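You operate a simulated robot arm through the tools that you are given. There is no shell and no other tool.

The job below is to be done with a simulated robot arm. You get a single attempt, and the scene is never put back.

## Task
Pull the chain tight with the binder.
Fine: keeper clear, lever up, binder ring over the post, lever over till the tell-tale is green, keeper back over it.
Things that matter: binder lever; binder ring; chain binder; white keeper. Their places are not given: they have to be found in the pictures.

Only the result counts: the job must be done as asked and must still hold three seconds after the hand-in. Knocking over, shifting, dropping, spilling or breaking anything else fails it.

## Robot
A 6-joint arm with a two-finger gripper, fixed in place. Base frame: the origin is on the floor under the middle of its stand, x ahead of it, y to its left, z up. Readings come in m, rad, newtons and seconds.
With the tool pointing down near the work surface it reaches from about 0.14 to 0.66 m from the base axis. Its first joint turns from -1.152 to 1.152 rad. Payload 2.45 kg.
Tool frame: the origin (TCP) lies between the finger pads and is the grasp point; the fingertips stand 0.03 m ahead of it; z points along the fingers, y is the line along which they close. The gripper opens to 0.106 m; its body begins 0.079 m behind the TCP.
Orientation is that of the tool frame in the base frame, as a unit quaternion [w, x, y, z]. With the fingers straight down and closing along the base's y, the tool's x points along the base's -x, its y along +y and its z along -z.

## Interface
- The arm moves only by the tool move_arm. Its argument "plan" is a list of rows, each a list of 7 numbers: the shift along the tool's x, y, z in units of 50 mm (1.0 is 50 mm), then the turn, a rotation vector about the tool's x, y, z in units of 5 degrees (1.0 is 5 degrees), then the opening, from 0 (shut) to 1 (fully open). In form: [[dx, dy, dz, rx, ry, rz, gripper], ...]. A call has 1 to 20 rows; each row shifts and turns the commanded pose from where the row before left it, along the tool's axes as they then stand. A call with a number of a shift or a turn outside -1 to 1 is refused whole. Rows are played at 5 a second. More than 0.05 m and 0.15 rad between two rows, or a gripper value outside its range, and nothing of the call is played. A pose out of reach is approached as far as the arm can. The call stops where the force on the tool passes 90 N (or 10 N more than at its start, if that is more) or the arm is blocked; 0.2 s more then pass. Each finger travels about 0.153 m/s and halts on what it meets, pressing with about 30 N; the grip force reading is that of the motor and also rises with nothing between the fingers. The clock runs only during rows and for 0.2 s after the last one: add rows that do not move to give the fingers time. The reply holds the time, the measured pose of the TCP, the force on the tool along the base axes, the opening and the grip force, in the units named above and with some noise, with the torque about the TCP (base axes, N m) and any sound that the robot's microphone picked up.
- Cameras (640 x 400 px; columns grow to the right, rows downward): "scene" is fixed at [0.0621, 0.4135, 1.4255]; the picture's right is [-0.72, -0.69, 0.00], its down [-0.27, 0.28, -0.92] and it looks along [0.64, -0.67, -0.38] (base axes); focal length 327 px, centre (320, 200). "wrist" rides on the gripper at [0.076, -0.002, -0.106] in the tool frame; the picture's right is [0.02, 1.00, 0.00], its down [-0.78, 0.02, -0.62] and it looks along [-0.62, 0.01, 0.78] (tool axes); focal length 247 px, centre (320, 200).
- get_image(camera): a new picture of that camera. It takes no simulated time.
- point_at(camera, pixels): there is no depth. For up to 12 entries [column, row, z] of the newest picture of that camera ("zoom" is the newest enlarged one), the place [x, y] in the base frame at which the ray of that pixel passes the height z, good to about 0.003 m. It takes no simulated time.
- inspect(camera, box): a new picture of the part [left, top, right, bottom] of that camera's present view, enlarged. It takes no simulated time.
- sign_off(): hands the job in; it is judged then, once.

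Open the gripper and draw the arm clear of the work before you hand the job in, unless the task says otherwise.

The tools are called after "Emit:" as name(argument=value, ...) on one line, values as JSON. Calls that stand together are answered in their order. move_arm: Moves the arm, as the interface text tells. Its arguments: {"type":"object","properties":{"plan":{"type":"array","items":{"type":"array","items":{"type":"number"}}}},"required":["plan"]} The other tools are called the same way: get_image (camera) takes a picture; point_at (camera, pixels) gives the place at which the rays of pixels pass given heights; inspect (camera, box) takes an enlarged picture of a part of a camera's view; sign_off () hands the job in.

At the start:

```text
time: 0.0
eef_pos: [0.2859, -0.1506, 1.2302]
orientation: [0.0, 0.0, 1.0, 0.0]
ft_force: [-0.4, 0.5, -0.5]
wrist_torque: [0.02, 0.0, 0.03]
opening: 0.106
grasp_force: 0.0
```

scene: 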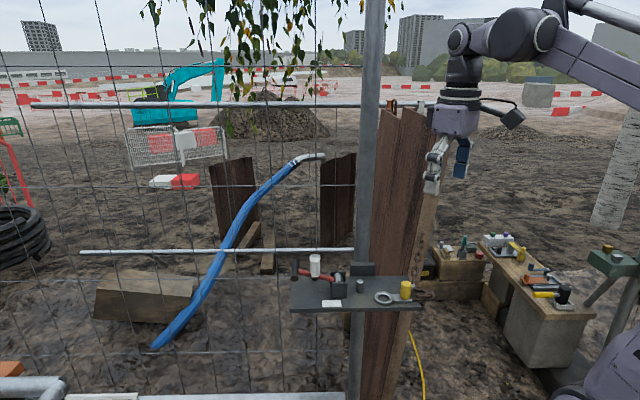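
wrist: 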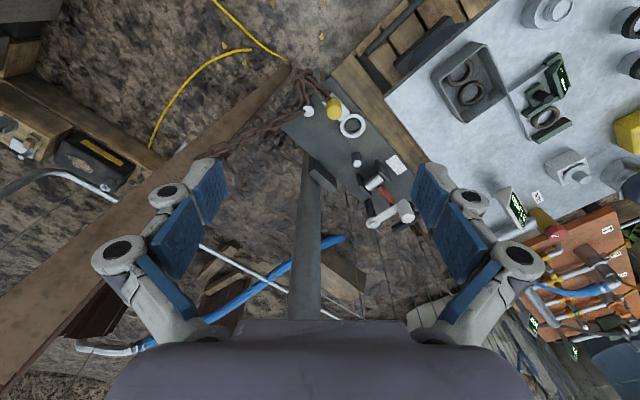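

The scene shows a grey shelf around (355,290) with a red lever, white keeper, ring and yellow item. I'll enlarge both views of it.

Emit:
inspect(camera="scene", box=[270, 235, 440, 341])

Emit:
inspect(camera="wrist", box=[260, 60, 440, 240])

```text
3.76 times, centred on (355, 288) of scene
```

zoom: 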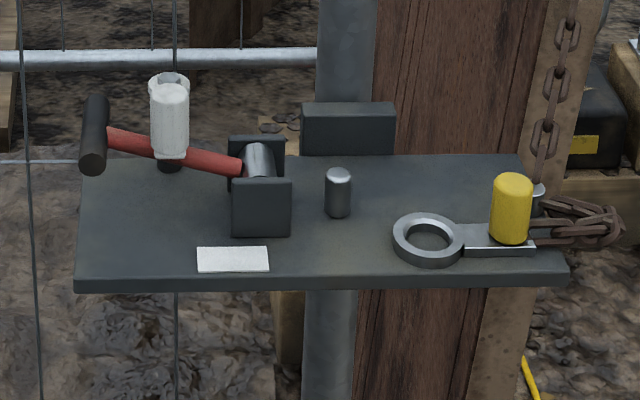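

```text
2.22 times, centred on (350, 150) of wrist
```

zoom: 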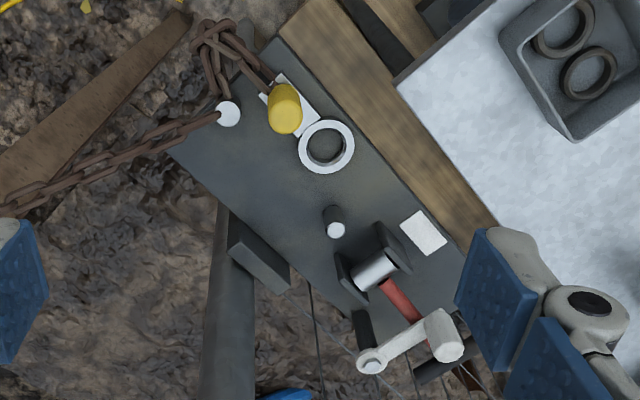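

The enlarged pictures show the white keeper over the red lever, the clevis, a post, and the ring with a yellow knob. I'll triangulate heights by comparing rays of the post top from both cameras.

Emit:
point_at(camera="scene", pixels=[[359.8, 280.5, 0.7], [359.8, 280.5, 0.8], [359.8, 280.5, 0.9], [359.8, 280.5, 1.0], [406, 283, 0.8], [406, 283, 0.9], [406, 283, 1.0], [292, 311, 0.8], [292, 311, 0.9], [420, 309, 0.8], [420, 309, 0.9], [420, 309, 1.0]])

Emit:
point_at(camera="wrist", pixels=[[357.2, 162.6, 0.7], [357.2, 162.6, 0.8], [357.2, 162.6, 0.9], [357.2, 162.6, 1.0], [334, 102, 0.8], [334, 102, 0.9], [334, 102, 1.0]])

```text
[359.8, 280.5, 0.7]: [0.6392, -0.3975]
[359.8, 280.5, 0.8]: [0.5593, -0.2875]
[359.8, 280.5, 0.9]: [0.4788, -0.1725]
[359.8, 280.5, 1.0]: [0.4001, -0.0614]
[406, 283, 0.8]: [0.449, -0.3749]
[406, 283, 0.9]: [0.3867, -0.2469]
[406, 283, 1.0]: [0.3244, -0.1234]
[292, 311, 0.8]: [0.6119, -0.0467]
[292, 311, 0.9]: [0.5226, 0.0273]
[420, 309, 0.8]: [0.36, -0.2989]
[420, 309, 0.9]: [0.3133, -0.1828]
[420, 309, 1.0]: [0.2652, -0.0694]
```

```text
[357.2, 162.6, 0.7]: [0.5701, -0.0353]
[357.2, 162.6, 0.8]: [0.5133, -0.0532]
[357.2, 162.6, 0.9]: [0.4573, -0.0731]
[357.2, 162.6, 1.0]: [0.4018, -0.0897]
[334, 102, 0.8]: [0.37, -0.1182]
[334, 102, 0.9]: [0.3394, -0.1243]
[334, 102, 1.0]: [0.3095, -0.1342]
```

Triangulation puts the post top near (0.417,-0.087,0.977). I'll zoom further for detail on the keeper/lever side and on the ring side.

Emit:
inspect(camera="scene", box=[284, 246, 364, 296])

Emit:
inspect(camera="wrist", box=[330, 140, 426, 240])

Emit:
inspect(camera="scene", box=[350, 270, 440, 326])

Emit:
inspect(camera="wrist", box=[280, 60, 410, 150])

```text
8.00 times, centred on (324, 271) of scene
```

zoom: 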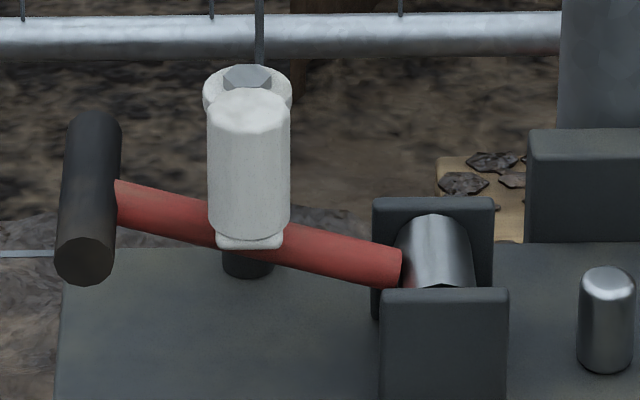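

```text
4.00 times, centred on (378, 190) of wrist
```

zoom: 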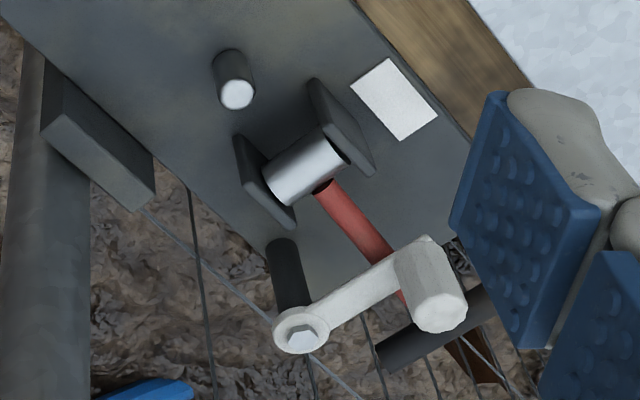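

```text
7.11 times, centred on (395, 298) of scene
```

zoom: 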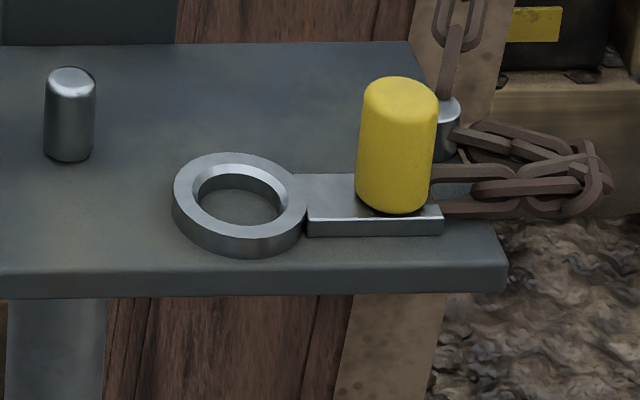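

```text
4.44 times, centred on (345, 105) of wrist
```

zoom: 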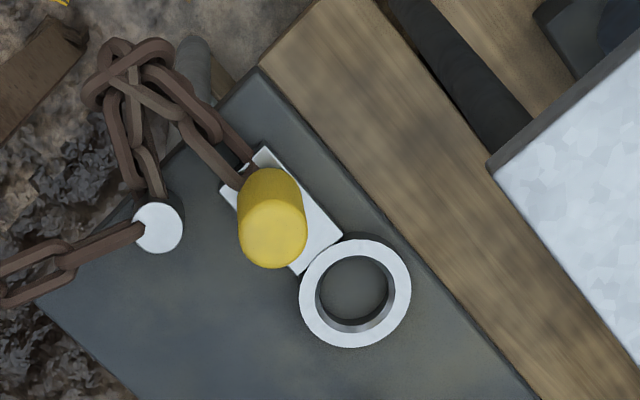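

Pictures are clear enough to triangulate: label centre scene (331.9,304)/wrist (396.8,164.6), ring, keeper bolt, keeper knob. I'll query rays at candidate heights.

Emit:
point_at(camera="scene", pixels=[[331.9, 304, 0.92], [331.9, 304, 0.96], [383.7, 297.6, 0.94], [383.7, 297.6, 0.98], [314.9, 255.8, 1.0], [314.9, 255.8, 1.06], [315, 259.8, 1.0], [315, 259.8, 1.06], [338.4, 277.3, 0.95], [338.4, 277.3, 1.0], [295, 271, 0.98], [295, 271, 1.03]])

Emit:
point_at(camera="wrist", pixels=[[396.8, 164.6, 0.92], [396.8, 164.6, 0.96], [352.9, 125.9, 0.94], [352.9, 125.9, 0.98], [373.3, 223.8, 1.0], [373.3, 223.8, 1.06], [408.3, 218.3, 1.0], [408.3, 218.3, 1.06], [374, 181, 0.95], [374, 181, 1.0], [406, 222.5, 0.98], [406, 222.5, 1.03]])

```text
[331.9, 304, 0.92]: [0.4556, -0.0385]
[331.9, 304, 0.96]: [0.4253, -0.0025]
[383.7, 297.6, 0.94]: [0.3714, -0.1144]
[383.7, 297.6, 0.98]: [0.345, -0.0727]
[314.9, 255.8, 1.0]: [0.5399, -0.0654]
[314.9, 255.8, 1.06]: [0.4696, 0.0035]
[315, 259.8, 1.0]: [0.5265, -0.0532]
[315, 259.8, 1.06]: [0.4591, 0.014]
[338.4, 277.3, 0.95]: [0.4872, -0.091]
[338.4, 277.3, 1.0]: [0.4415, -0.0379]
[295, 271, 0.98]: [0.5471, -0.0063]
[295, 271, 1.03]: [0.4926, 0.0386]
```

```text
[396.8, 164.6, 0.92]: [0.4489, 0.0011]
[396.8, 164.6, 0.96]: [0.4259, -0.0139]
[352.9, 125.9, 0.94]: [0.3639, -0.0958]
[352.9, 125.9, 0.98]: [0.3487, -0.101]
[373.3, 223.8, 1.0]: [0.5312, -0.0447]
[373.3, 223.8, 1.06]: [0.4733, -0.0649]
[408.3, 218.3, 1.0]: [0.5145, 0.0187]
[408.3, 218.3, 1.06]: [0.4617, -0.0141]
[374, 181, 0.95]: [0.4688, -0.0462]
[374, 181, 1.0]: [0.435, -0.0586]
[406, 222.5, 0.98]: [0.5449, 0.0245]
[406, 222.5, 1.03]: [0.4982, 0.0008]
```

Geometry so far: shelf top z≈0.951, post top (0.417,-0.087,0.977), ring centre ≈(0.359,-0.098), yellow knob top ≈(0.328,-0.131,0.994), keeper pivot ≈(0.52,-0.049,1.014), keeper knob top ≈(0.478,-0.005,1.043), lever handle ≈(0.523,0.014,1.00). The shelf's long axis is u=(0.722,0.692), so I first turn the tool 46.2° about its z so it closes along u.

Emit:
move_arm(plan=[[0, 0, 0, 0, 0, 1, 1], [0, 0, 0, 0, 0, 1, 1], [0, 0, 0, 0, 0, 1, 1], [0, 0, 0, 0, 0, 1, 1], [0, 0, 0, 0, 0, 1, 1], [0, 0, 0, 0, 0, 1, 1], [0, 0, 0, 0, 0, 1, 1], [0, 0, 0, 0, 0, 1, 1], [0, 0, 0, 0, 0, 1, 1], [0, 0, 0, 0, 0, 0.24, 1]])

```text
time: 2.2
eef_pos: [0.2867, -0.1512, 1.2306]
orientation: [0.0, 0.393, 0.919, 0.0]
ft_force: [-0.6, -0.5, 0.8]
wrist_torque: [0.0, 0.01, 0.0]
opening: 0.1059
grasp_force: 0.0
```

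Orientation is as wanted (tool y along u, tool x along v). I move +v 0.06 then +u 0.20 at the same height for a closer view.

Emit:
move_arm(plan=[[0.6, 0, 0, 0, 0, 0, 1], [0.6, 0, 0, 0, 0, 0, 1], [0, 0.8, 0, 0, 0, 0, 1], [0, 0.8, 0, 0, 0, 0, 1], [0, 0.8, 0, 0, 0, 0, 1], [0, 0.8, 0, 0, 0, 0, 1], [0, 0.8, 0, 0, 0, 0, 1]])

Emit:
get_image(camera="scene")

Emit:
get_image(camera="wrist")

```text
time: 3.8
eef_pos: [0.3904, 0.0319, 1.2325]
orientation: [0.001, 0.392, 0.92, -0.001]
ft_force: [0.1, 0.0, -0.4]
wrist_torque: [-0.03, 0.02, 0.01]
opening: 0.1061
grasp_force: 0.1
```

```text
taken
```

scene: 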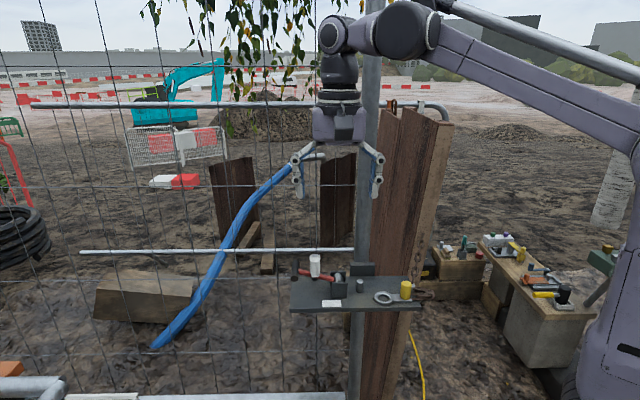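

```text
taken
```

wrist: 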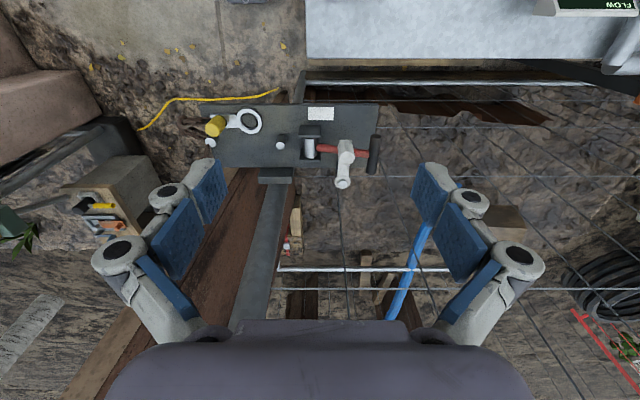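

The wrist view is now aligned with the shelf (image right = u). I'll enlarge the binder area at (290,145) for refined coordinates.

Emit:
inspect(camera="wrist", box=[195, 95, 395, 205])

Emit:
inspect(camera="wrist", box=[265, 95, 395, 195])

```text
3.20 times, centred on (295, 150) of wrist
```

zoom: 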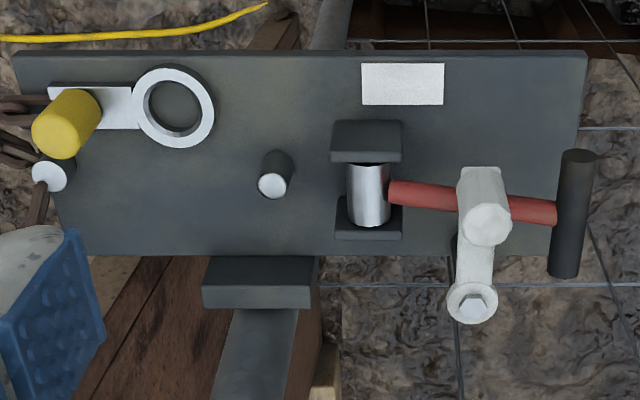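

```text
4.00 times, centred on (330, 145) of wrist
```

zoom: 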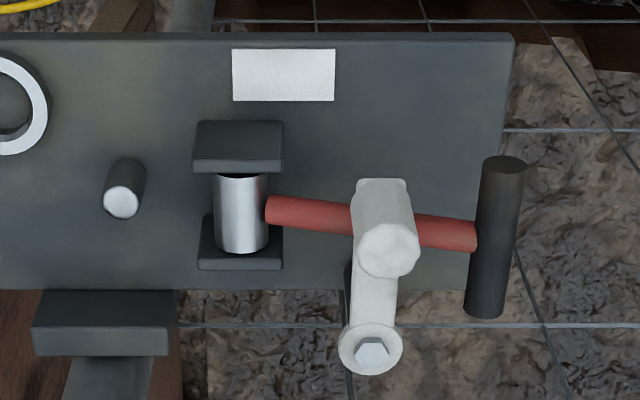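

I compute refined positions from this wrist picture: handle ends (375.8,136.3)/(371.5,172.5), bolt (343,182.5), keeper knob (347,157.5), post (280.3,145.5), ring (249.4,120.6), yellow knob (212.5,130.6).

Emit:
point_at(camera="wrist", pixels=[[375.8, 136.3, 1.0], [371.5, 172.5, 1.0], [343, 182.5, 1.014], [347, 157.5, 1.043], [345.5, 140.5, 1.005], [280.3, 145.5, 0.977], [310.3, 148, 0.99], [249.4, 120.6, 0.96], [212.5, 130.6, 0.994], [277.8, 185, 0.97], [325, 114, 0.951], [345, 130, 1.008]])

Emit:
inspect(camera="scene", box=[284, 246, 364, 296])

```text
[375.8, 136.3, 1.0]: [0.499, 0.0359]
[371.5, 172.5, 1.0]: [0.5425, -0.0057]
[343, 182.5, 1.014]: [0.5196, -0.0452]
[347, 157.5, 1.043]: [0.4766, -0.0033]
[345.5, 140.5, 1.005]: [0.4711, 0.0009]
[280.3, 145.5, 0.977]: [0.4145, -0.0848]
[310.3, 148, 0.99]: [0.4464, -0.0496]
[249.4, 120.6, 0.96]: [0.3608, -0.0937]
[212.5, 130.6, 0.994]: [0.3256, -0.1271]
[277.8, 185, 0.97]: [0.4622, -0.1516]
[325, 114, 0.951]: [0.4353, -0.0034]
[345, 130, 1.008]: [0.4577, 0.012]
```

```text
8.00 times, centred on (324, 271) of scene
```

zoom: 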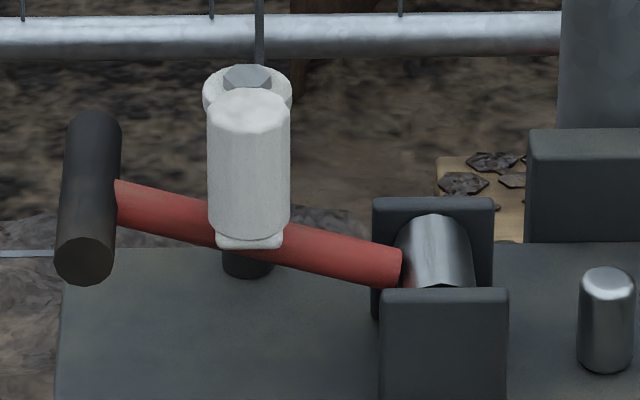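

Coordinates agree within a few mm: keeper pivot (0.520,-0.047), knob (0.477,-0.004), lever handle centre (0.521,0.015). The keeper must swing toward the drum (−u), since the handle is higher than the keeper arm on the other side. I move above the keeper knob with a partly closed gripper and check.

Emit:
move_arm(plan=[[-0.43, 0.19, 0, 0, 0, 0, 0.8], [-0.43, 0.19, 0, 0, 0, 0, 0.6], [0, 0, 0.5, 0, 0, 0, 0.47], [0, 0, 0.5, 0, 0, 0, 0.47], [0, 0, 0.5, 0, 0, 0, 0.47], [0, 0, 0.5, 0, 0, 0, 0.47], [0, 0, 0, 0, 0, 0, 0.47]])

Emit:
get_image(camera="scene")

Emit:
get_image(camera="wrist")

```text
time: 5.4
eef_pos: [0.4303, 0.0149, 1.1307]
orientation: [0.0, 0.392, 0.92, -0.001]
ft_force: [0.1, 0.7, 1.1]
wrist_torque: [-0.03, 0.0, 0.02]
opening: 0.05
grasp_force: 0.0
```

```text
taken
```

scene: 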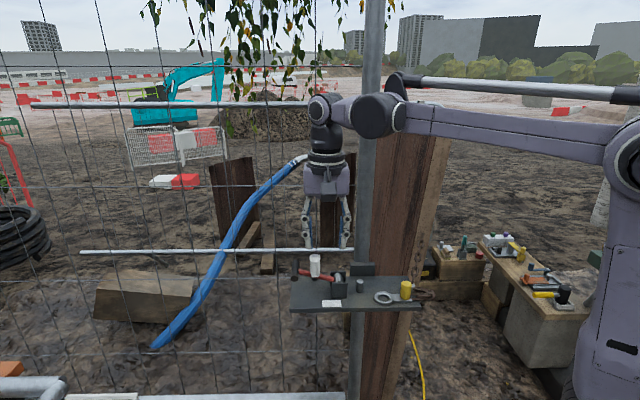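

```text
taken
```

wrist: 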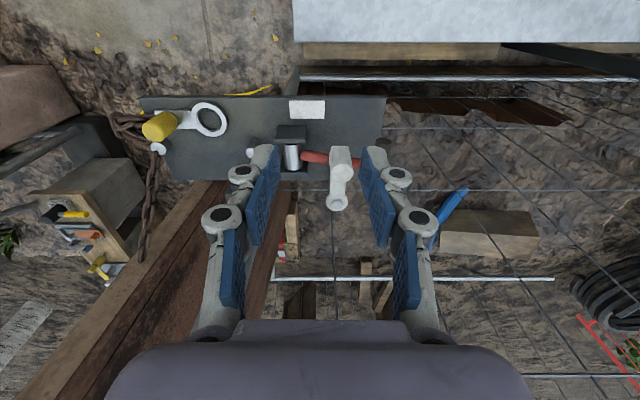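

The TCP is at (0.430,0.015); I still need +0.021 in u and −0.046 in v to be over the knob at (0.477,-0.004). I make that shift at this height and look again.

Emit:
move_arm(plan=[[-0.46, 0.2, 0, 0, 0, 0, 0.47], [-0.46, 0.21, 0, 0, 0, 0, 0.47], [0, 0, 0, 0, 0, 0, 0.47]])

Emit:
inspect(camera="scene", box=[270, 190, 430, 320])

Emit:
get_image(camera="wrist")

```text
time: 6.2
eef_pos: [0.4788, -0.005, 1.1314]
orientation: [0.001, 0.392, 0.92, -0.001]
ft_force: [0.6, 0.3, 0.7]
wrist_torque: [0.0, 0.0, 0.01]
opening: 0.0496
grasp_force: 0.1
```

```text
3.08 times, centred on (350, 255) of scene
```

zoom: 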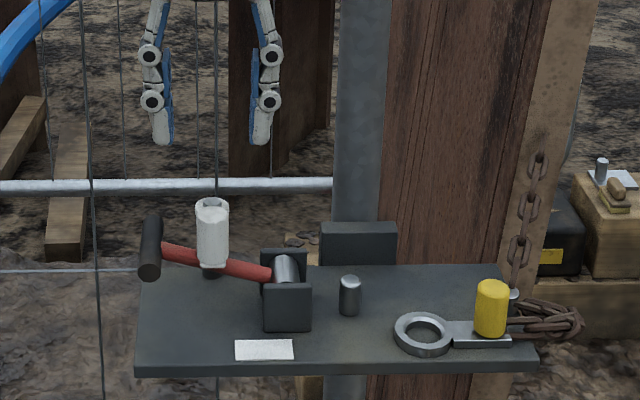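

```text
taken
```

wrist: 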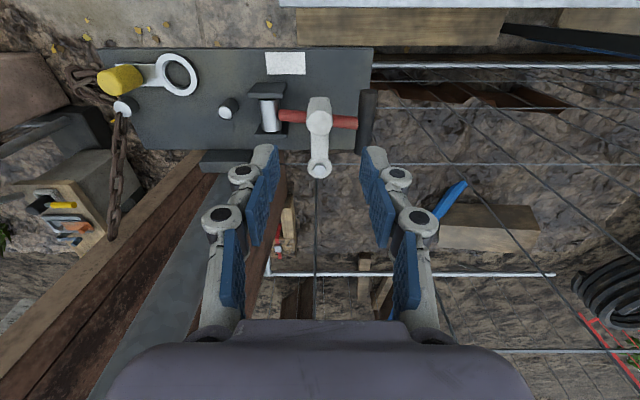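

The open fingers straddle the white keeper knob in both views. I lower to TCP z≈1.052 so the tips stay above the lever handle, then close to a loose fork around the knob.

Emit:
move_arm(plan=[[0, 0, 0.4, 0, 0, 0, 0.47], [0, 0, 0.4, 0, 0, 0, 0.47], [0, 0, 0.4, 0, 0, 0, 0.47], [0, 0, 0.38, 0, 0, 0, 0.47], [0, 0, 0, 0, 0, 0, 0.35], [0, 0, 0, 0, 0, 0, 0.26], [0, 0, 0, 0, 0, 0, 0.26]])

Emit:
inspect(camera="scene", box=[270, 190, 430, 320])

Emit:
get_image(camera="wrist")

```text
time: 7.8
eef_pos: [0.4788, -0.0054, 1.0532]
orientation: [0.001, 0.393, 0.92, -0.001]
ft_force: [-0.1, 0.4, -0.3]
wrist_torque: [-0.01, -0.01, 0.05]
opening: 0.0272
grasp_force: 0.0
```

```text
3.08 times, centred on (350, 255) of scene
```

zoom: 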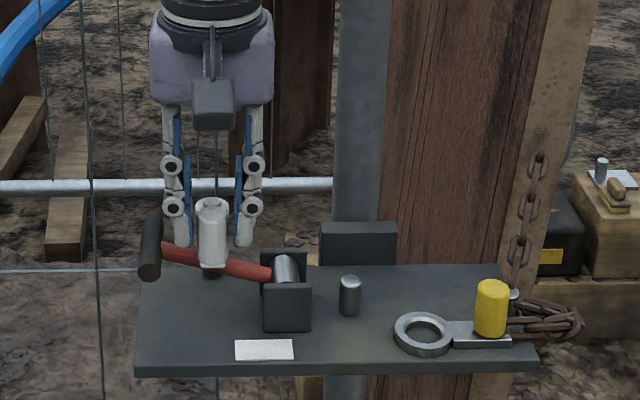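

```text
taken
```

wrist: 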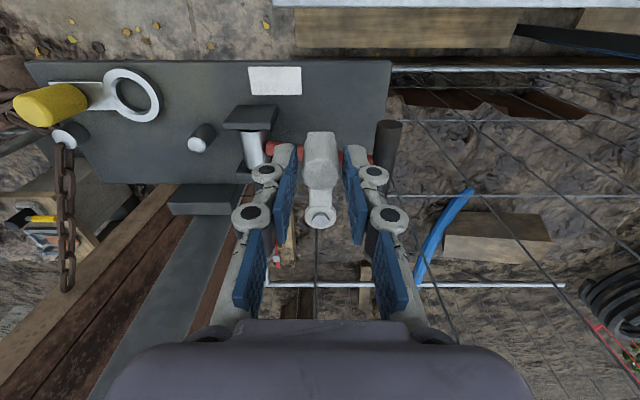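

Both views show the fork around the knob with clearance everywhere. I swing the first 30° of the arc toward the drum, turning the tool slightly with it, and check.

Emit:
move_arm(plan=[[-0.018, -0.21, 0, 0, 0, -1, 0.26], [-0.037, -0.208, 0, 0, 0, -1, 0.26], [-0.055, -0.204, 0, 0, 0, -1, 0.26], [0, 0, 0, 0, 0, 0, 0.26]])

Emit:
inspect(camera="scene", box=[270, 190, 430, 320])

Emit:
get_image(camera="wrist")

```text
time: 8.8
eef_pos: [0.462, -0.0313, 1.0528]
orientation: [0.001, 0.268, 0.963, -0.001]
ft_force: [0.8, 0.3, -0.4]
wrist_torque: [0.0, 0.0, 0.02]
opening: 0.0277
grasp_force: 0.9
```

```text
3.08 times, centred on (350, 255) of scene
```

zoom: 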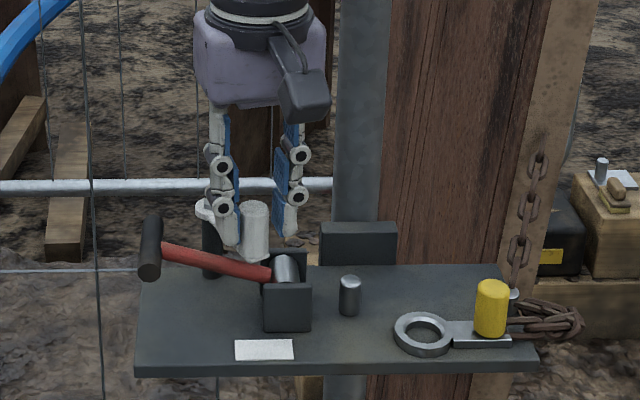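

```text
taken
```

wrist: 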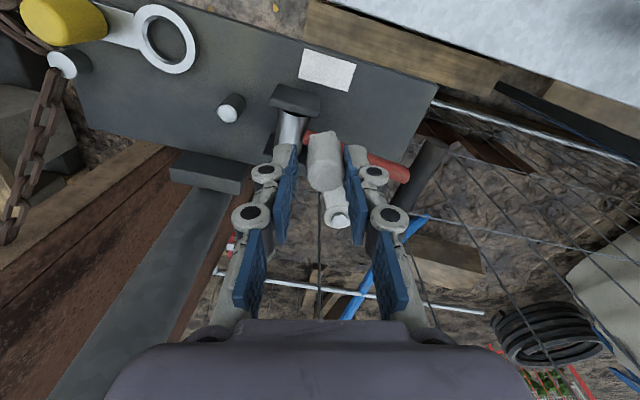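

The keeper turns freely with no force. I continue the arc to 60°.

Emit:
move_arm(plan=[[-0.072, -0.198, 0, 0, 0, -1, 0.26], [-0.089, -0.191, 0, 0, 0, -1, 0.26], [-0.106, -0.183, 0, 0, 0, -1, 0.26], [0, 0, 0, 0, 0, 0, 0.26]])

Emit:
inspect(camera="scene", box=[270, 190, 430, 320])

Emit:
get_image(camera="wrist")

Emit:
get_image(camera="scene")

```text
time: 9.8
eef_pos: [0.4625, -0.0636, 1.0518]
orientation: [0.0, 0.14, 0.99, 0.0]
ft_force: [-0.3, -0.9, 0.0]
wrist_torque: [0.0, 0.0, 0.03]
opening: 0.0279
grasp_force: 0.3
```

```text
3.08 times, centred on (350, 255) of scene
```

zoom: 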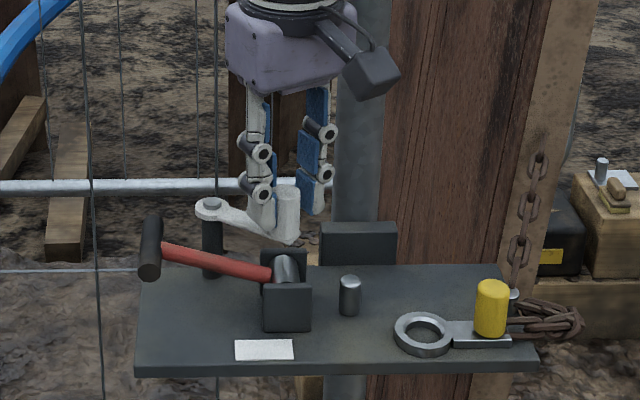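

```text
taken
```

wrist: 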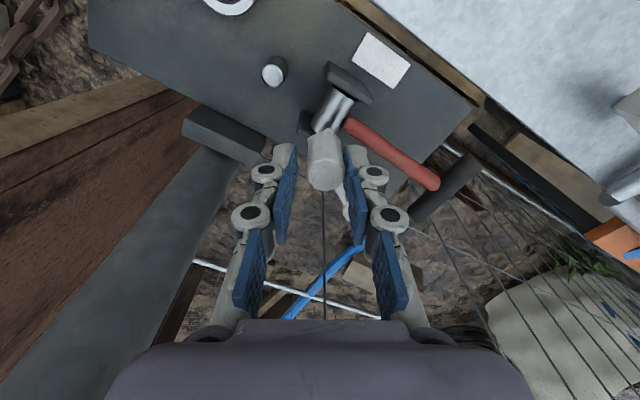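

```text
taken
```

scene: 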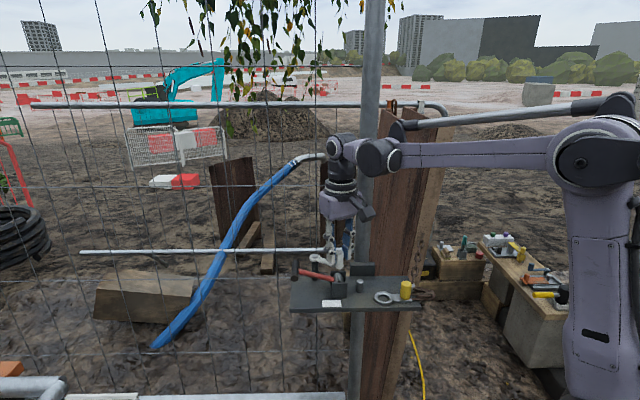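

The keeper is at about 60° and moving freely; the fence pole at left (wrist ≈(150,280)) is near, so I turn the tool another 15° and tilt it 15° so the gripper body leans away from the pole before finishing the swing.

Emit:
move_arm(plan=[[0, 0, 0, 0, 0, -1, 0.26], [0, 0, 0, 0, 0, -1, 0.26], [0, 0, 0, 0, 0, -1, 0.26], [0, 0.033, -0.03, 1, 0, 0, 0.26], [0, 0.033, -0.03, 1, 0, 0, 0.26], [0, 0.033, -0.03, 1, 0, 0, 0.26], [0, 0, 0, 0, 0, 0, 0.26]])

Emit:
inspect(camera="scene", box=[270, 190, 430, 320])

Emit:
get_image(camera="wrist")

```text
time: 11.4
eef_pos: [0.4635, -0.0569, 1.0558]
orientation: [0.0, 0.01, 0.991, -0.132]
ft_force: [0.6, 0.1, -0.2]
wrist_torque: [-0.02, 0.02, 0.02]
opening: 0.0274
grasp_force: 0.0
```

```text
3.08 times, centred on (350, 255) of scene
```

zoom: 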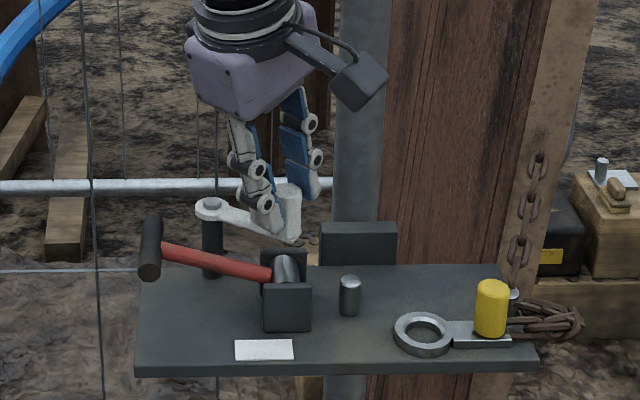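

```text
taken
```

wrist: 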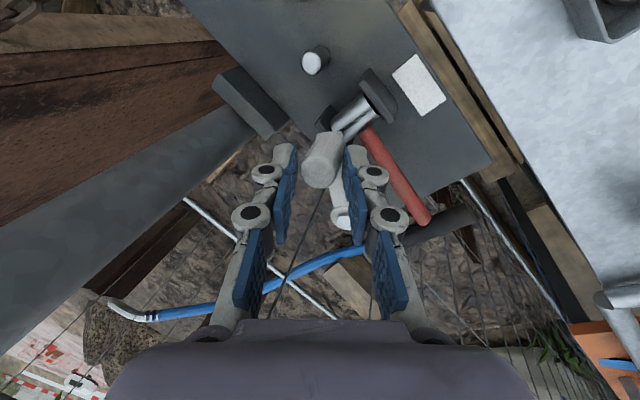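

The tilt gives clear room to the pole. I finish the swing from 60° to about 100°.

Emit:
move_arm(plan=[[-0.047, -0.135, 0.036, 0, 0, 0, 0.26], [-0.064, -0.129, 0.035, 0, 0, 0, 0.26], [-0.079, -0.12, 0.032, 0, 0, 0, 0.26], [-0.094, -0.11, 0.03, 0, 0, 0, 0.26], [-0.107, -0.098, 0.026, 0, 0, 0, 0.26], [-0.084, -0.062, 0.017, 0, 0, 0, 0.26], [0, 0, 0, 0, 0, 0, 0.26]])

Emit:
inspect(camera="scene", box=[270, 190, 430, 320])

Emit:
get_image(camera="wrist")

```text
time: 13.0
eef_pos: [0.4862, -0.0927, 1.0551]
orientation: [-0.001, 0.012, 0.991, -0.131]
ft_force: [0.5, -0.4, -0.7]
wrist_torque: [0.01, -0.06, 0.03]
opening: 0.0272
grasp_force: 0.1
```

```text
3.08 times, centred on (350, 255) of scene
```

zoom: 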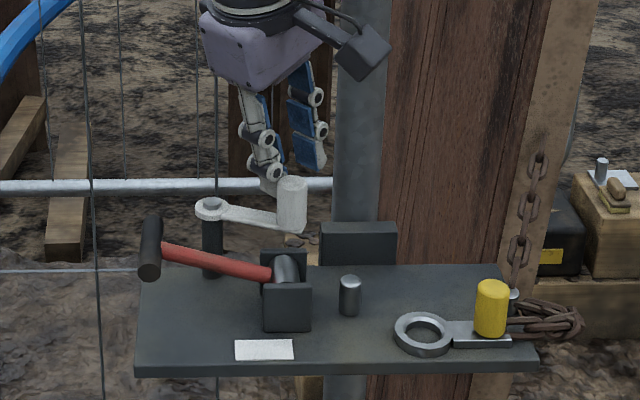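

```text
taken
```

wrist: 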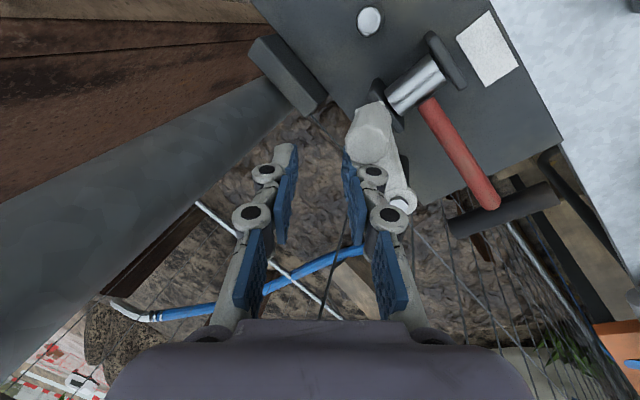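

The knob slipped out of the fork sideways; the keeper now stands roughly 70–80° round. I'll measure it: bolt (402,203), knob top about (370,148).

Emit:
inspect(camera="wrist", box=[330, 60, 500, 220])

Emit:
point_at(camera="wrist", pixels=[[402, 203, 1.014], [370, 145, 1.043], [370, 150, 1.043], [377, 105, 1.005], [370, 20, 0.977], [415, 85, 0.985], [541, 155, 1.0], [480, 230, 1.0]])

```text
2.50 times, centred on (415, 140) of wrist
```

zoom: 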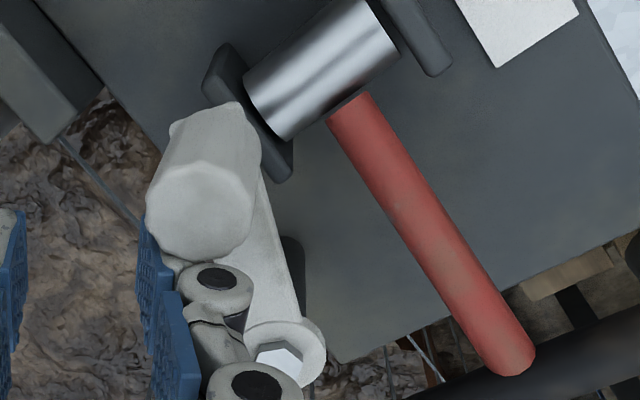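

```text
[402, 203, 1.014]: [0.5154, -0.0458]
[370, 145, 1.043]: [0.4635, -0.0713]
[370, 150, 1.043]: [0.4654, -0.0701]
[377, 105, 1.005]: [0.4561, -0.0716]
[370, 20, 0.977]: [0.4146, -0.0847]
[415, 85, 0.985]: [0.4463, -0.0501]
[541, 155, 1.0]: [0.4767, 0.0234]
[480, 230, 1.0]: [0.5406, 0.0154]
```

The keeper is at about 70° (knob ≈(0.463,-0.072)). I lift out, shift to the +v side and shut the fingers to push it the rest of the way.

Emit:
move_arm(plan=[[0, -0.104, -0.387, 0, 0, 0, 0.26], [0, -0.104, -0.387, 0, 0, 0, 0.26], [0.37, 0.563, -0.151, 0, 0, 0, 0.15], [0.37, 0.563, -0.151, 0, 0, 0, 0.0], [0, 0, 0, 0, 0, 0, 0.0]])

Emit:
inspect(camera="scene", box=[270, 190, 430, 320])

Emit:
get_image(camera="wrist")

```text
time: 14.2
eef_pos: [0.4491, -0.0334, 1.0943]
orientation: [0.0, 0.01, 0.991, -0.131]
ft_force: [-0.7, 0.4, 0.2]
wrist_torque: [0.01, -0.02, -0.01]
opening: 0.0
grasp_force: 28.8
```

```text
3.08 times, centred on (350, 255) of scene
```

zoom: 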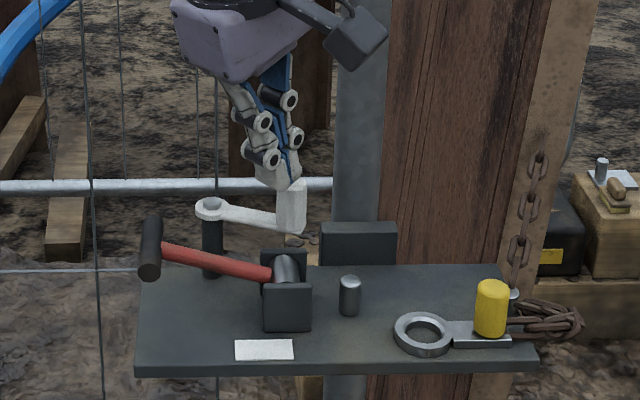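

```text
taken
```

wrist: 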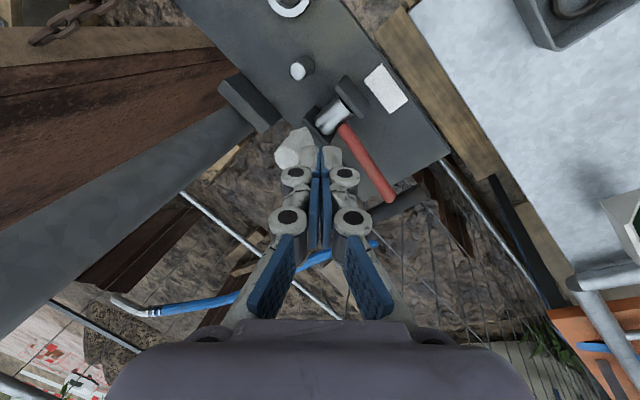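

Fingers are shut and on the +v side of the knob. I lower to z≈1.054 and push the knob round to about 100°.

Emit:
move_arm(plan=[[0, 0.104, 0.387, 0, 0, 0, 0], [0, 0.104, 0.387, 0, 0, 0, 0], [-0.096, -0.142, 0.038, 0, 0, 0, 0], [-0.024, -0.223, 0.06, 0, 0, 0, 0], [-0.064, -0.215, 0.058, 0, 0, 0, 0], [-0.1, -0.2, 0.054, 0, 0, 0, 0], [0, 0, 0, 0, 0, 0, 0]])

Emit:
inspect(camera="scene", box=[270, 190, 430, 320])

Emit:
get_image(camera="wrist")

```text
time: 15.5
eef_pos: [0.457, -0.0474, 1.0545]
orientation: [-0.008, 0.0, 0.994, -0.109]
ft_force: [-6.8, 20.1, 3.1]
wrist_torque: [0.34, 0.08, 0.09]
opening: 0.0002
grasp_force: 28.3
stopped in row 6: the force on the tool passed its limit at 96 N (the readings are from after the stop); the commanded pose is now the measured one
```

```text
3.08 times, centred on (350, 255) of scene
```

zoom: 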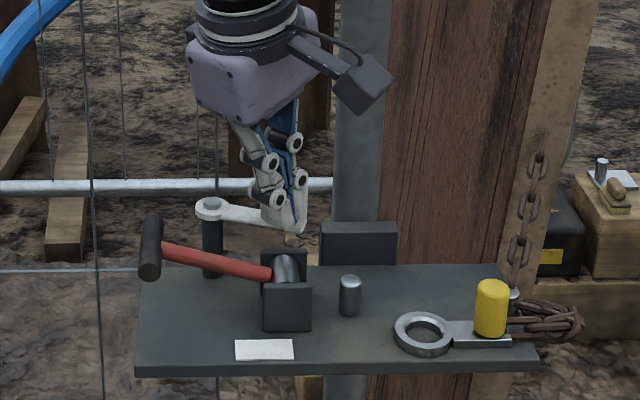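

```text
taken
```

wrist: 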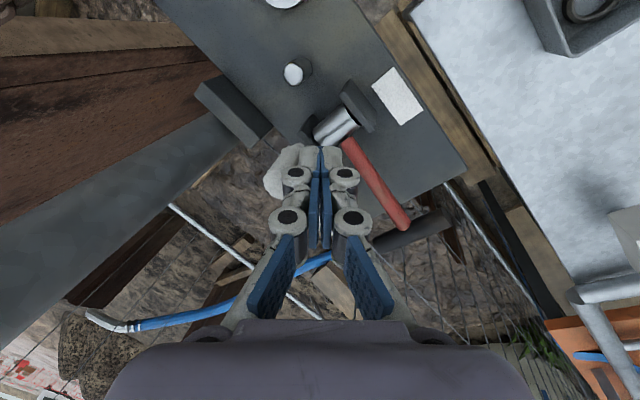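

The push met a hard stop (96 N), so the keeper seems to be at its end of travel around 75°. I back off and lift to measure it.

Emit:
move_arm(plan=[[0.1, 0.2, -0.05, 0, 0, 0, 0], [0.1, 0.2, -0.05, 0, 0, 0, 0], [0, -0.2, -0.77, 0, 0, 0, 0], [0, -0.2, -0.77, 0, 0, 0, 0], [0.6, 0.4, -0.1, 0, 0, 0, 0.3]])

Emit:
inspect(camera="scene", box=[284, 236, 380, 296])

Emit:
get_image(camera="wrist")

```text
time: 16.7
eef_pos: [0.4174, -0.0127, 1.1357]
orientation: [-0.007, 0.001, 0.994, -0.112]
ft_force: [-0.6, 0.7, 0.0]
wrist_torque: [0.0, 0.01, 0.0]
opening: 0.0318
grasp_force: 0.1
```

```text
6.67 times, centred on (332, 266) of scene
```

zoom: 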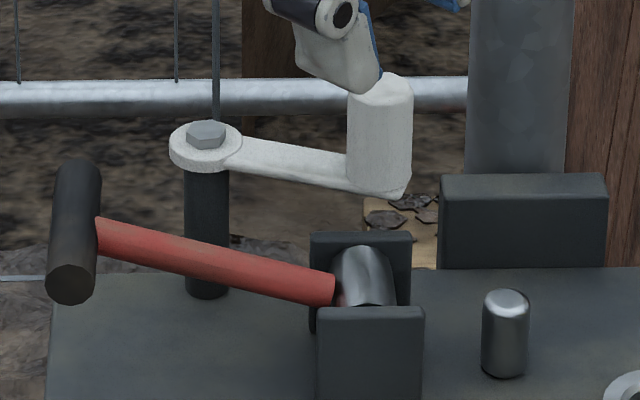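

```text
taken
```

wrist: 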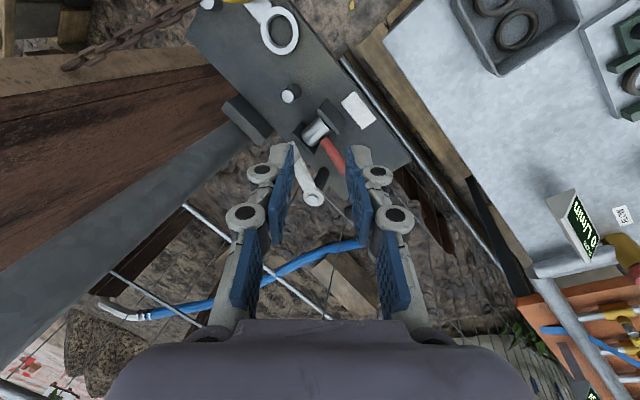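

The keeper rests at about 70° near its stop with the knob clear of the red lever's plane. Now I straighten the tool, turn it back to close along u, and move over the front half of the black lever handle.

Emit:
move_arm(plan=[[0, 0, 0, -0.858, -0.053, 0, 0.4], [0, 0, 0, -0.858, -0.053, 0, 0.4], [0, 0, 0, -0.858, -0.053, 0, 0.4], [0, 0, 0, 0, 0, 1, 0.4], [0, 0, 0, 0, 0, 1, 0.4], [0, 0, 0, 0, 0, 1, 0.4], [0, 0, 0, 0, 0, 1, 0.4], [0, 0, 0, 0, 0, 1, 0.4], [0, 0, 0, 0, 0, 1, 0.4], [0, 0, 0, 0, 0, 1, 0.4], [0, 0, 0, 0, 0, 1, 0.4], [0, 0, 0, 0, 0, 1, 0.4], [0, 0, 0, 0, 0, 0.24, 0.4], [-0.3, 0.94, 0, 0, 0, 0, 0.4], [-0.3, 0.94, 0, 0, 0, 0, 0.4], [0, 0, 0, 0, 0, 0, 0.4]])

Emit:
inspect(camera="scene", box=[264, 216, 392, 296])

Emit:
get_image(camera="wrist")

```text
time: 20.1
eef_pos: [0.5071, 0.0328, 1.1328]
orientation: [0.0, 0.394, 0.919, -0.001]
ft_force: [-0.7, 0.0, -0.5]
wrist_torque: [0.02, -0.04, 0.01]
opening: 0.0424
grasp_force: 0.1
```

```text
5.00 times, centred on (328, 256) of scene
```

zoom: 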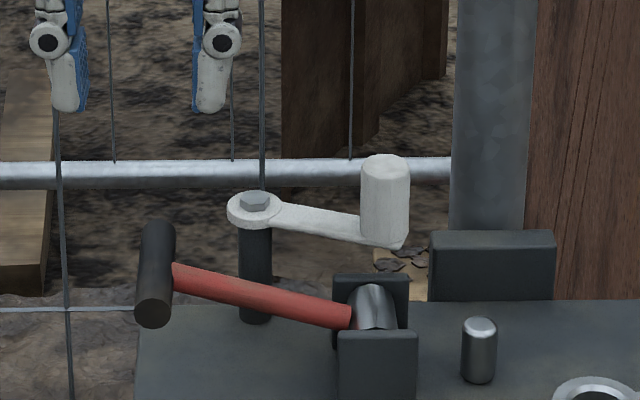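

```text
taken
```

wrist: 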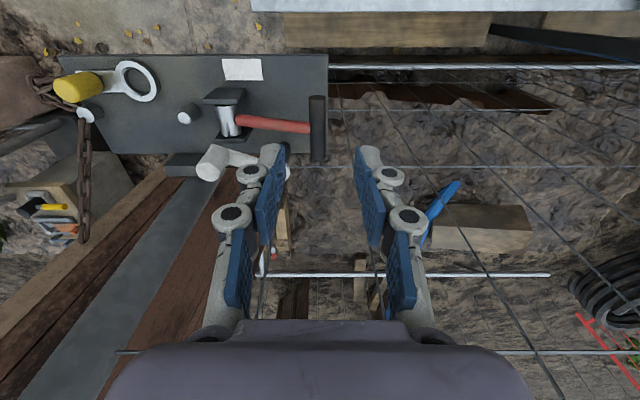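

TCP is over the handle's front half. I check handle end positions precisely from this picture before descending.

Emit:
point_at(camera="wrist", pixels=[[317, 100, 1.0], [317.5, 128, 1.01], [318, 158, 1.0], [312, 128, 1.003], [209, 170, 1.043], [288, 172, 1.014], [228, 122, 0.985], [184.5, 118, 0.977], [203, 160, 1.043]])

Emit:
inspect(camera="wrist", box=[170, 80, 350, 190])

```text
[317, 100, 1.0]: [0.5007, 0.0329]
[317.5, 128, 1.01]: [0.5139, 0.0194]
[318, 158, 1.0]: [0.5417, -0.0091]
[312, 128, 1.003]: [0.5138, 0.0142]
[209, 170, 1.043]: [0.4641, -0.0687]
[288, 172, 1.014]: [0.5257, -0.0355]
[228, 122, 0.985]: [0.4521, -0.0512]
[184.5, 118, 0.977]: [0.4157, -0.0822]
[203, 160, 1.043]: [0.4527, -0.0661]
```

```text
3.56 times, centred on (260, 135) of wrist
```

zoom: 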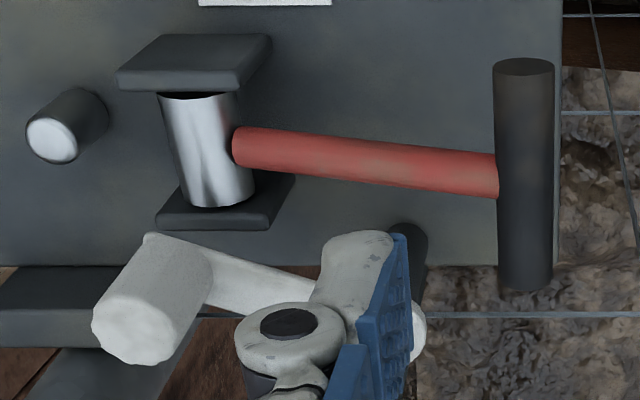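

Handle centre line is at u≈0.3845; I correct 4 mm, descend to TCP z≈1.004 around the handle, and then close on it.

Emit:
move_arm(plan=[[0, -0.08, 0.6, 0, 0, 0, 0.4], [0, 0, 0.66, 0, 0, 0, 0.4], [0, 0, 0.66, 0, 0, 0, 0.4], [0, 0, 0.66, 0, 0, 0, 0.4], [0, 0, 0, 0, 0, 0, 0.4]])

Emit:
inspect(camera="scene", box=[264, 216, 392, 296])

Emit:
inspect(camera="wrist", box=[160, 80, 480, 280])

```text
time: 21.3
eef_pos: [0.5035, 0.0283, 1.0048]
orientation: [0.0, 0.394, 0.919, 0.001]
ft_force: [0.0, -0.7, 0.2]
wrist_torque: [0.02, 0.01, 0.02]
opening: 0.0426
grasp_force: 0.0
```

```text
5.00 times, centred on (328, 256) of scene
```

zoom: 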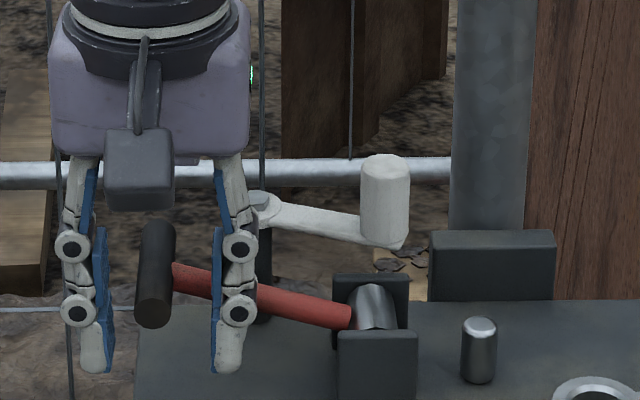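

```text
2.00 times, centred on (320, 180) of wrist
```

zoom: 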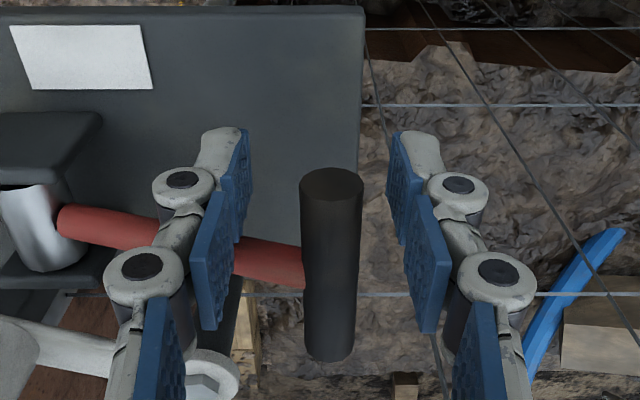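

The fingers straddle the handle with the −u finger in front of the red rod. I close on the handle.

Emit:
move_arm(plan=[[0, 0, 0, 0, 0, 0, 0.2], [0, 0, 0, 0, 0, 0, 0.05], [0, 0, 0, 0, 0, 0, 0.05], [0, 0, 0, 0, 0, 0, 0.05]])

Emit:
inspect(camera="scene", box=[264, 216, 392, 296])

Emit:
inspect(camera="wrist", box=[160, 80, 480, 280])

```text
time: 22.3
eef_pos: [0.5061, 0.0285, 1.0054]
orientation: [0.002, 0.393, 0.919, 0.003]
ft_force: [21.9, 14.3, 7.8]
wrist_torque: [0.13, 0.36, 0.99]
opening: 0.014
grasp_force: 40.2
```

```text
5.00 times, centred on (328, 256) of scene
```

zoom: 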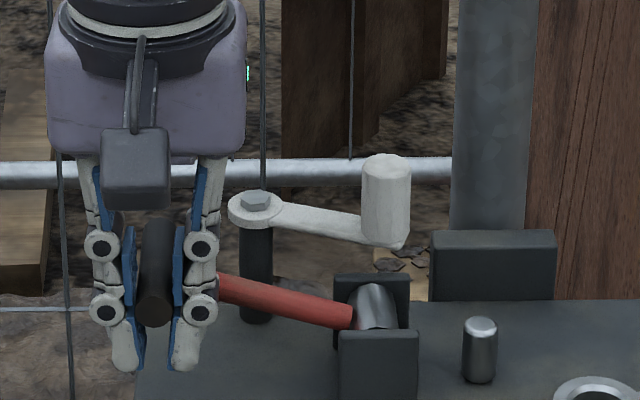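

```text
2.00 times, centred on (320, 180) of wrist
```

zoom: 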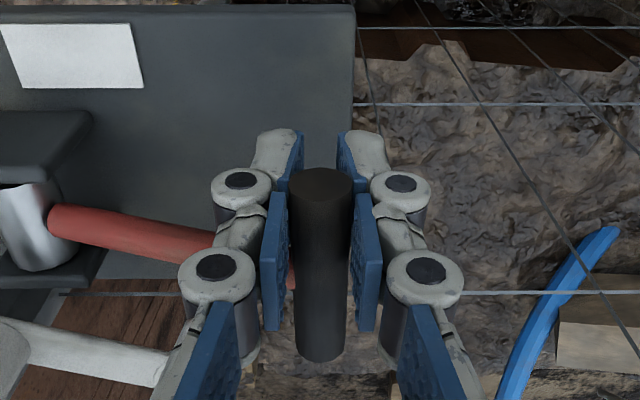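

The handle is gripped (14 mm), with ~26 N sideways meaning the handle sits a few mm further +u than commanded. I add that correction and begin raising the lever along its arc about the drum (16°→32°).

Emit:
move_arm(plan=[[0, 0.08, 0, 0, 0, 0, 0.05], [0, -0.098, -0.268, 0, 0, 0, 0.05], [0, -0.134, -0.252, 0, 0, 0, 0.05], [0, 0, 0, 0, 0, 0, 0.05]])

Emit:
inspect(camera="scene", box=[264, 216, 392, 296])

Emit:
inspect(camera="wrist", box=[160, 80, 480, 280])

```text
time: 23.3
eef_pos: [0.4952, 0.0198, 1.0312]
orientation: [-0.002, 0.396, 0.918, -0.004]
ft_force: [-12.5, -18.4, -18.7]
wrist_torque: [0.28, -0.07, 0.6]
opening: 0.0158
grasp_force: 38.7
```

```text
5.00 times, centred on (328, 256) of scene
```

zoom: 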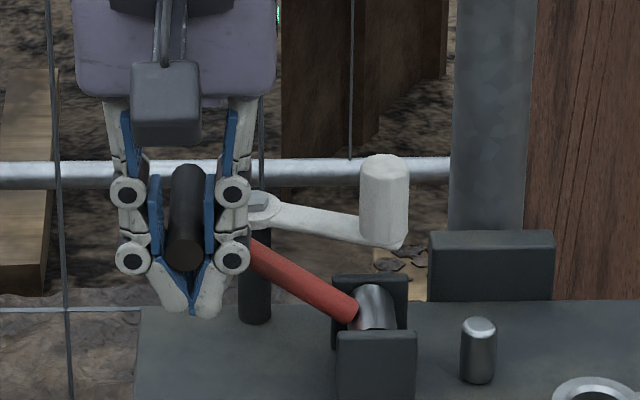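

```text
2.00 times, centred on (320, 180) of wrist
```

zoom: 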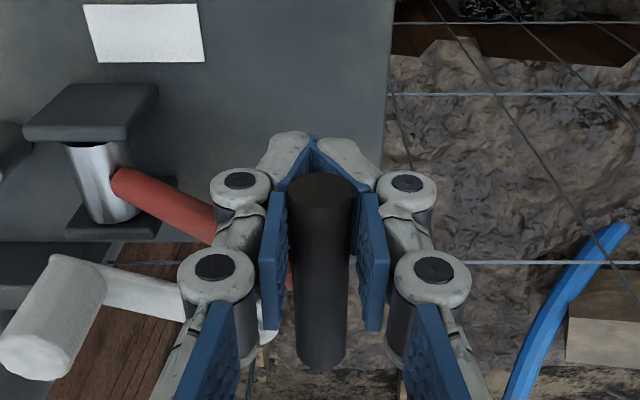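

The lever is rising and wrapped by the fingers; force shows a mostly radial pull of ~28 N, so I correct the radius inward by ~2 mm and continue to about 56°.

Emit:
move_arm(plan=[[0, -0.208, -0.212, 0, 0, 0, 0.05], [0, -0.198, -0.206, 0, 0, 0, 0.05], [0, -0.226, -0.176, 0, 0, 0, 0.05], [0, 0, 0, 0, 0, 0, 0.05]])

Emit:
inspect(camera="scene", box=[264, 196, 424, 316])

Emit:
inspect(camera="wrist", box=[120, 60, 480, 285])

```text
time: 24.3
eef_pos: [0.4762, 0.0003, 1.0607]
orientation: [0.002, 0.394, 0.919, -0.002]
ft_force: [-7.0, -19.9, -31.6]
wrist_torque: [-0.04, -0.3, 0.84]
opening: 0.0151
grasp_force: 39.8
```

```text
3.33 times, centred on (344, 256) of scene
```

zoom: 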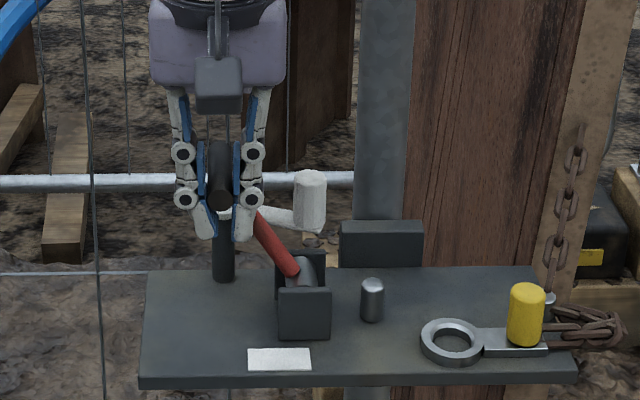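

```text
1.78 times, centred on (300, 172) of wrist
```

zoom: 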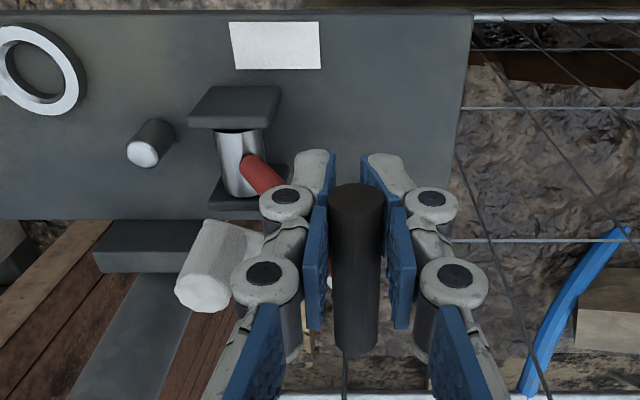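

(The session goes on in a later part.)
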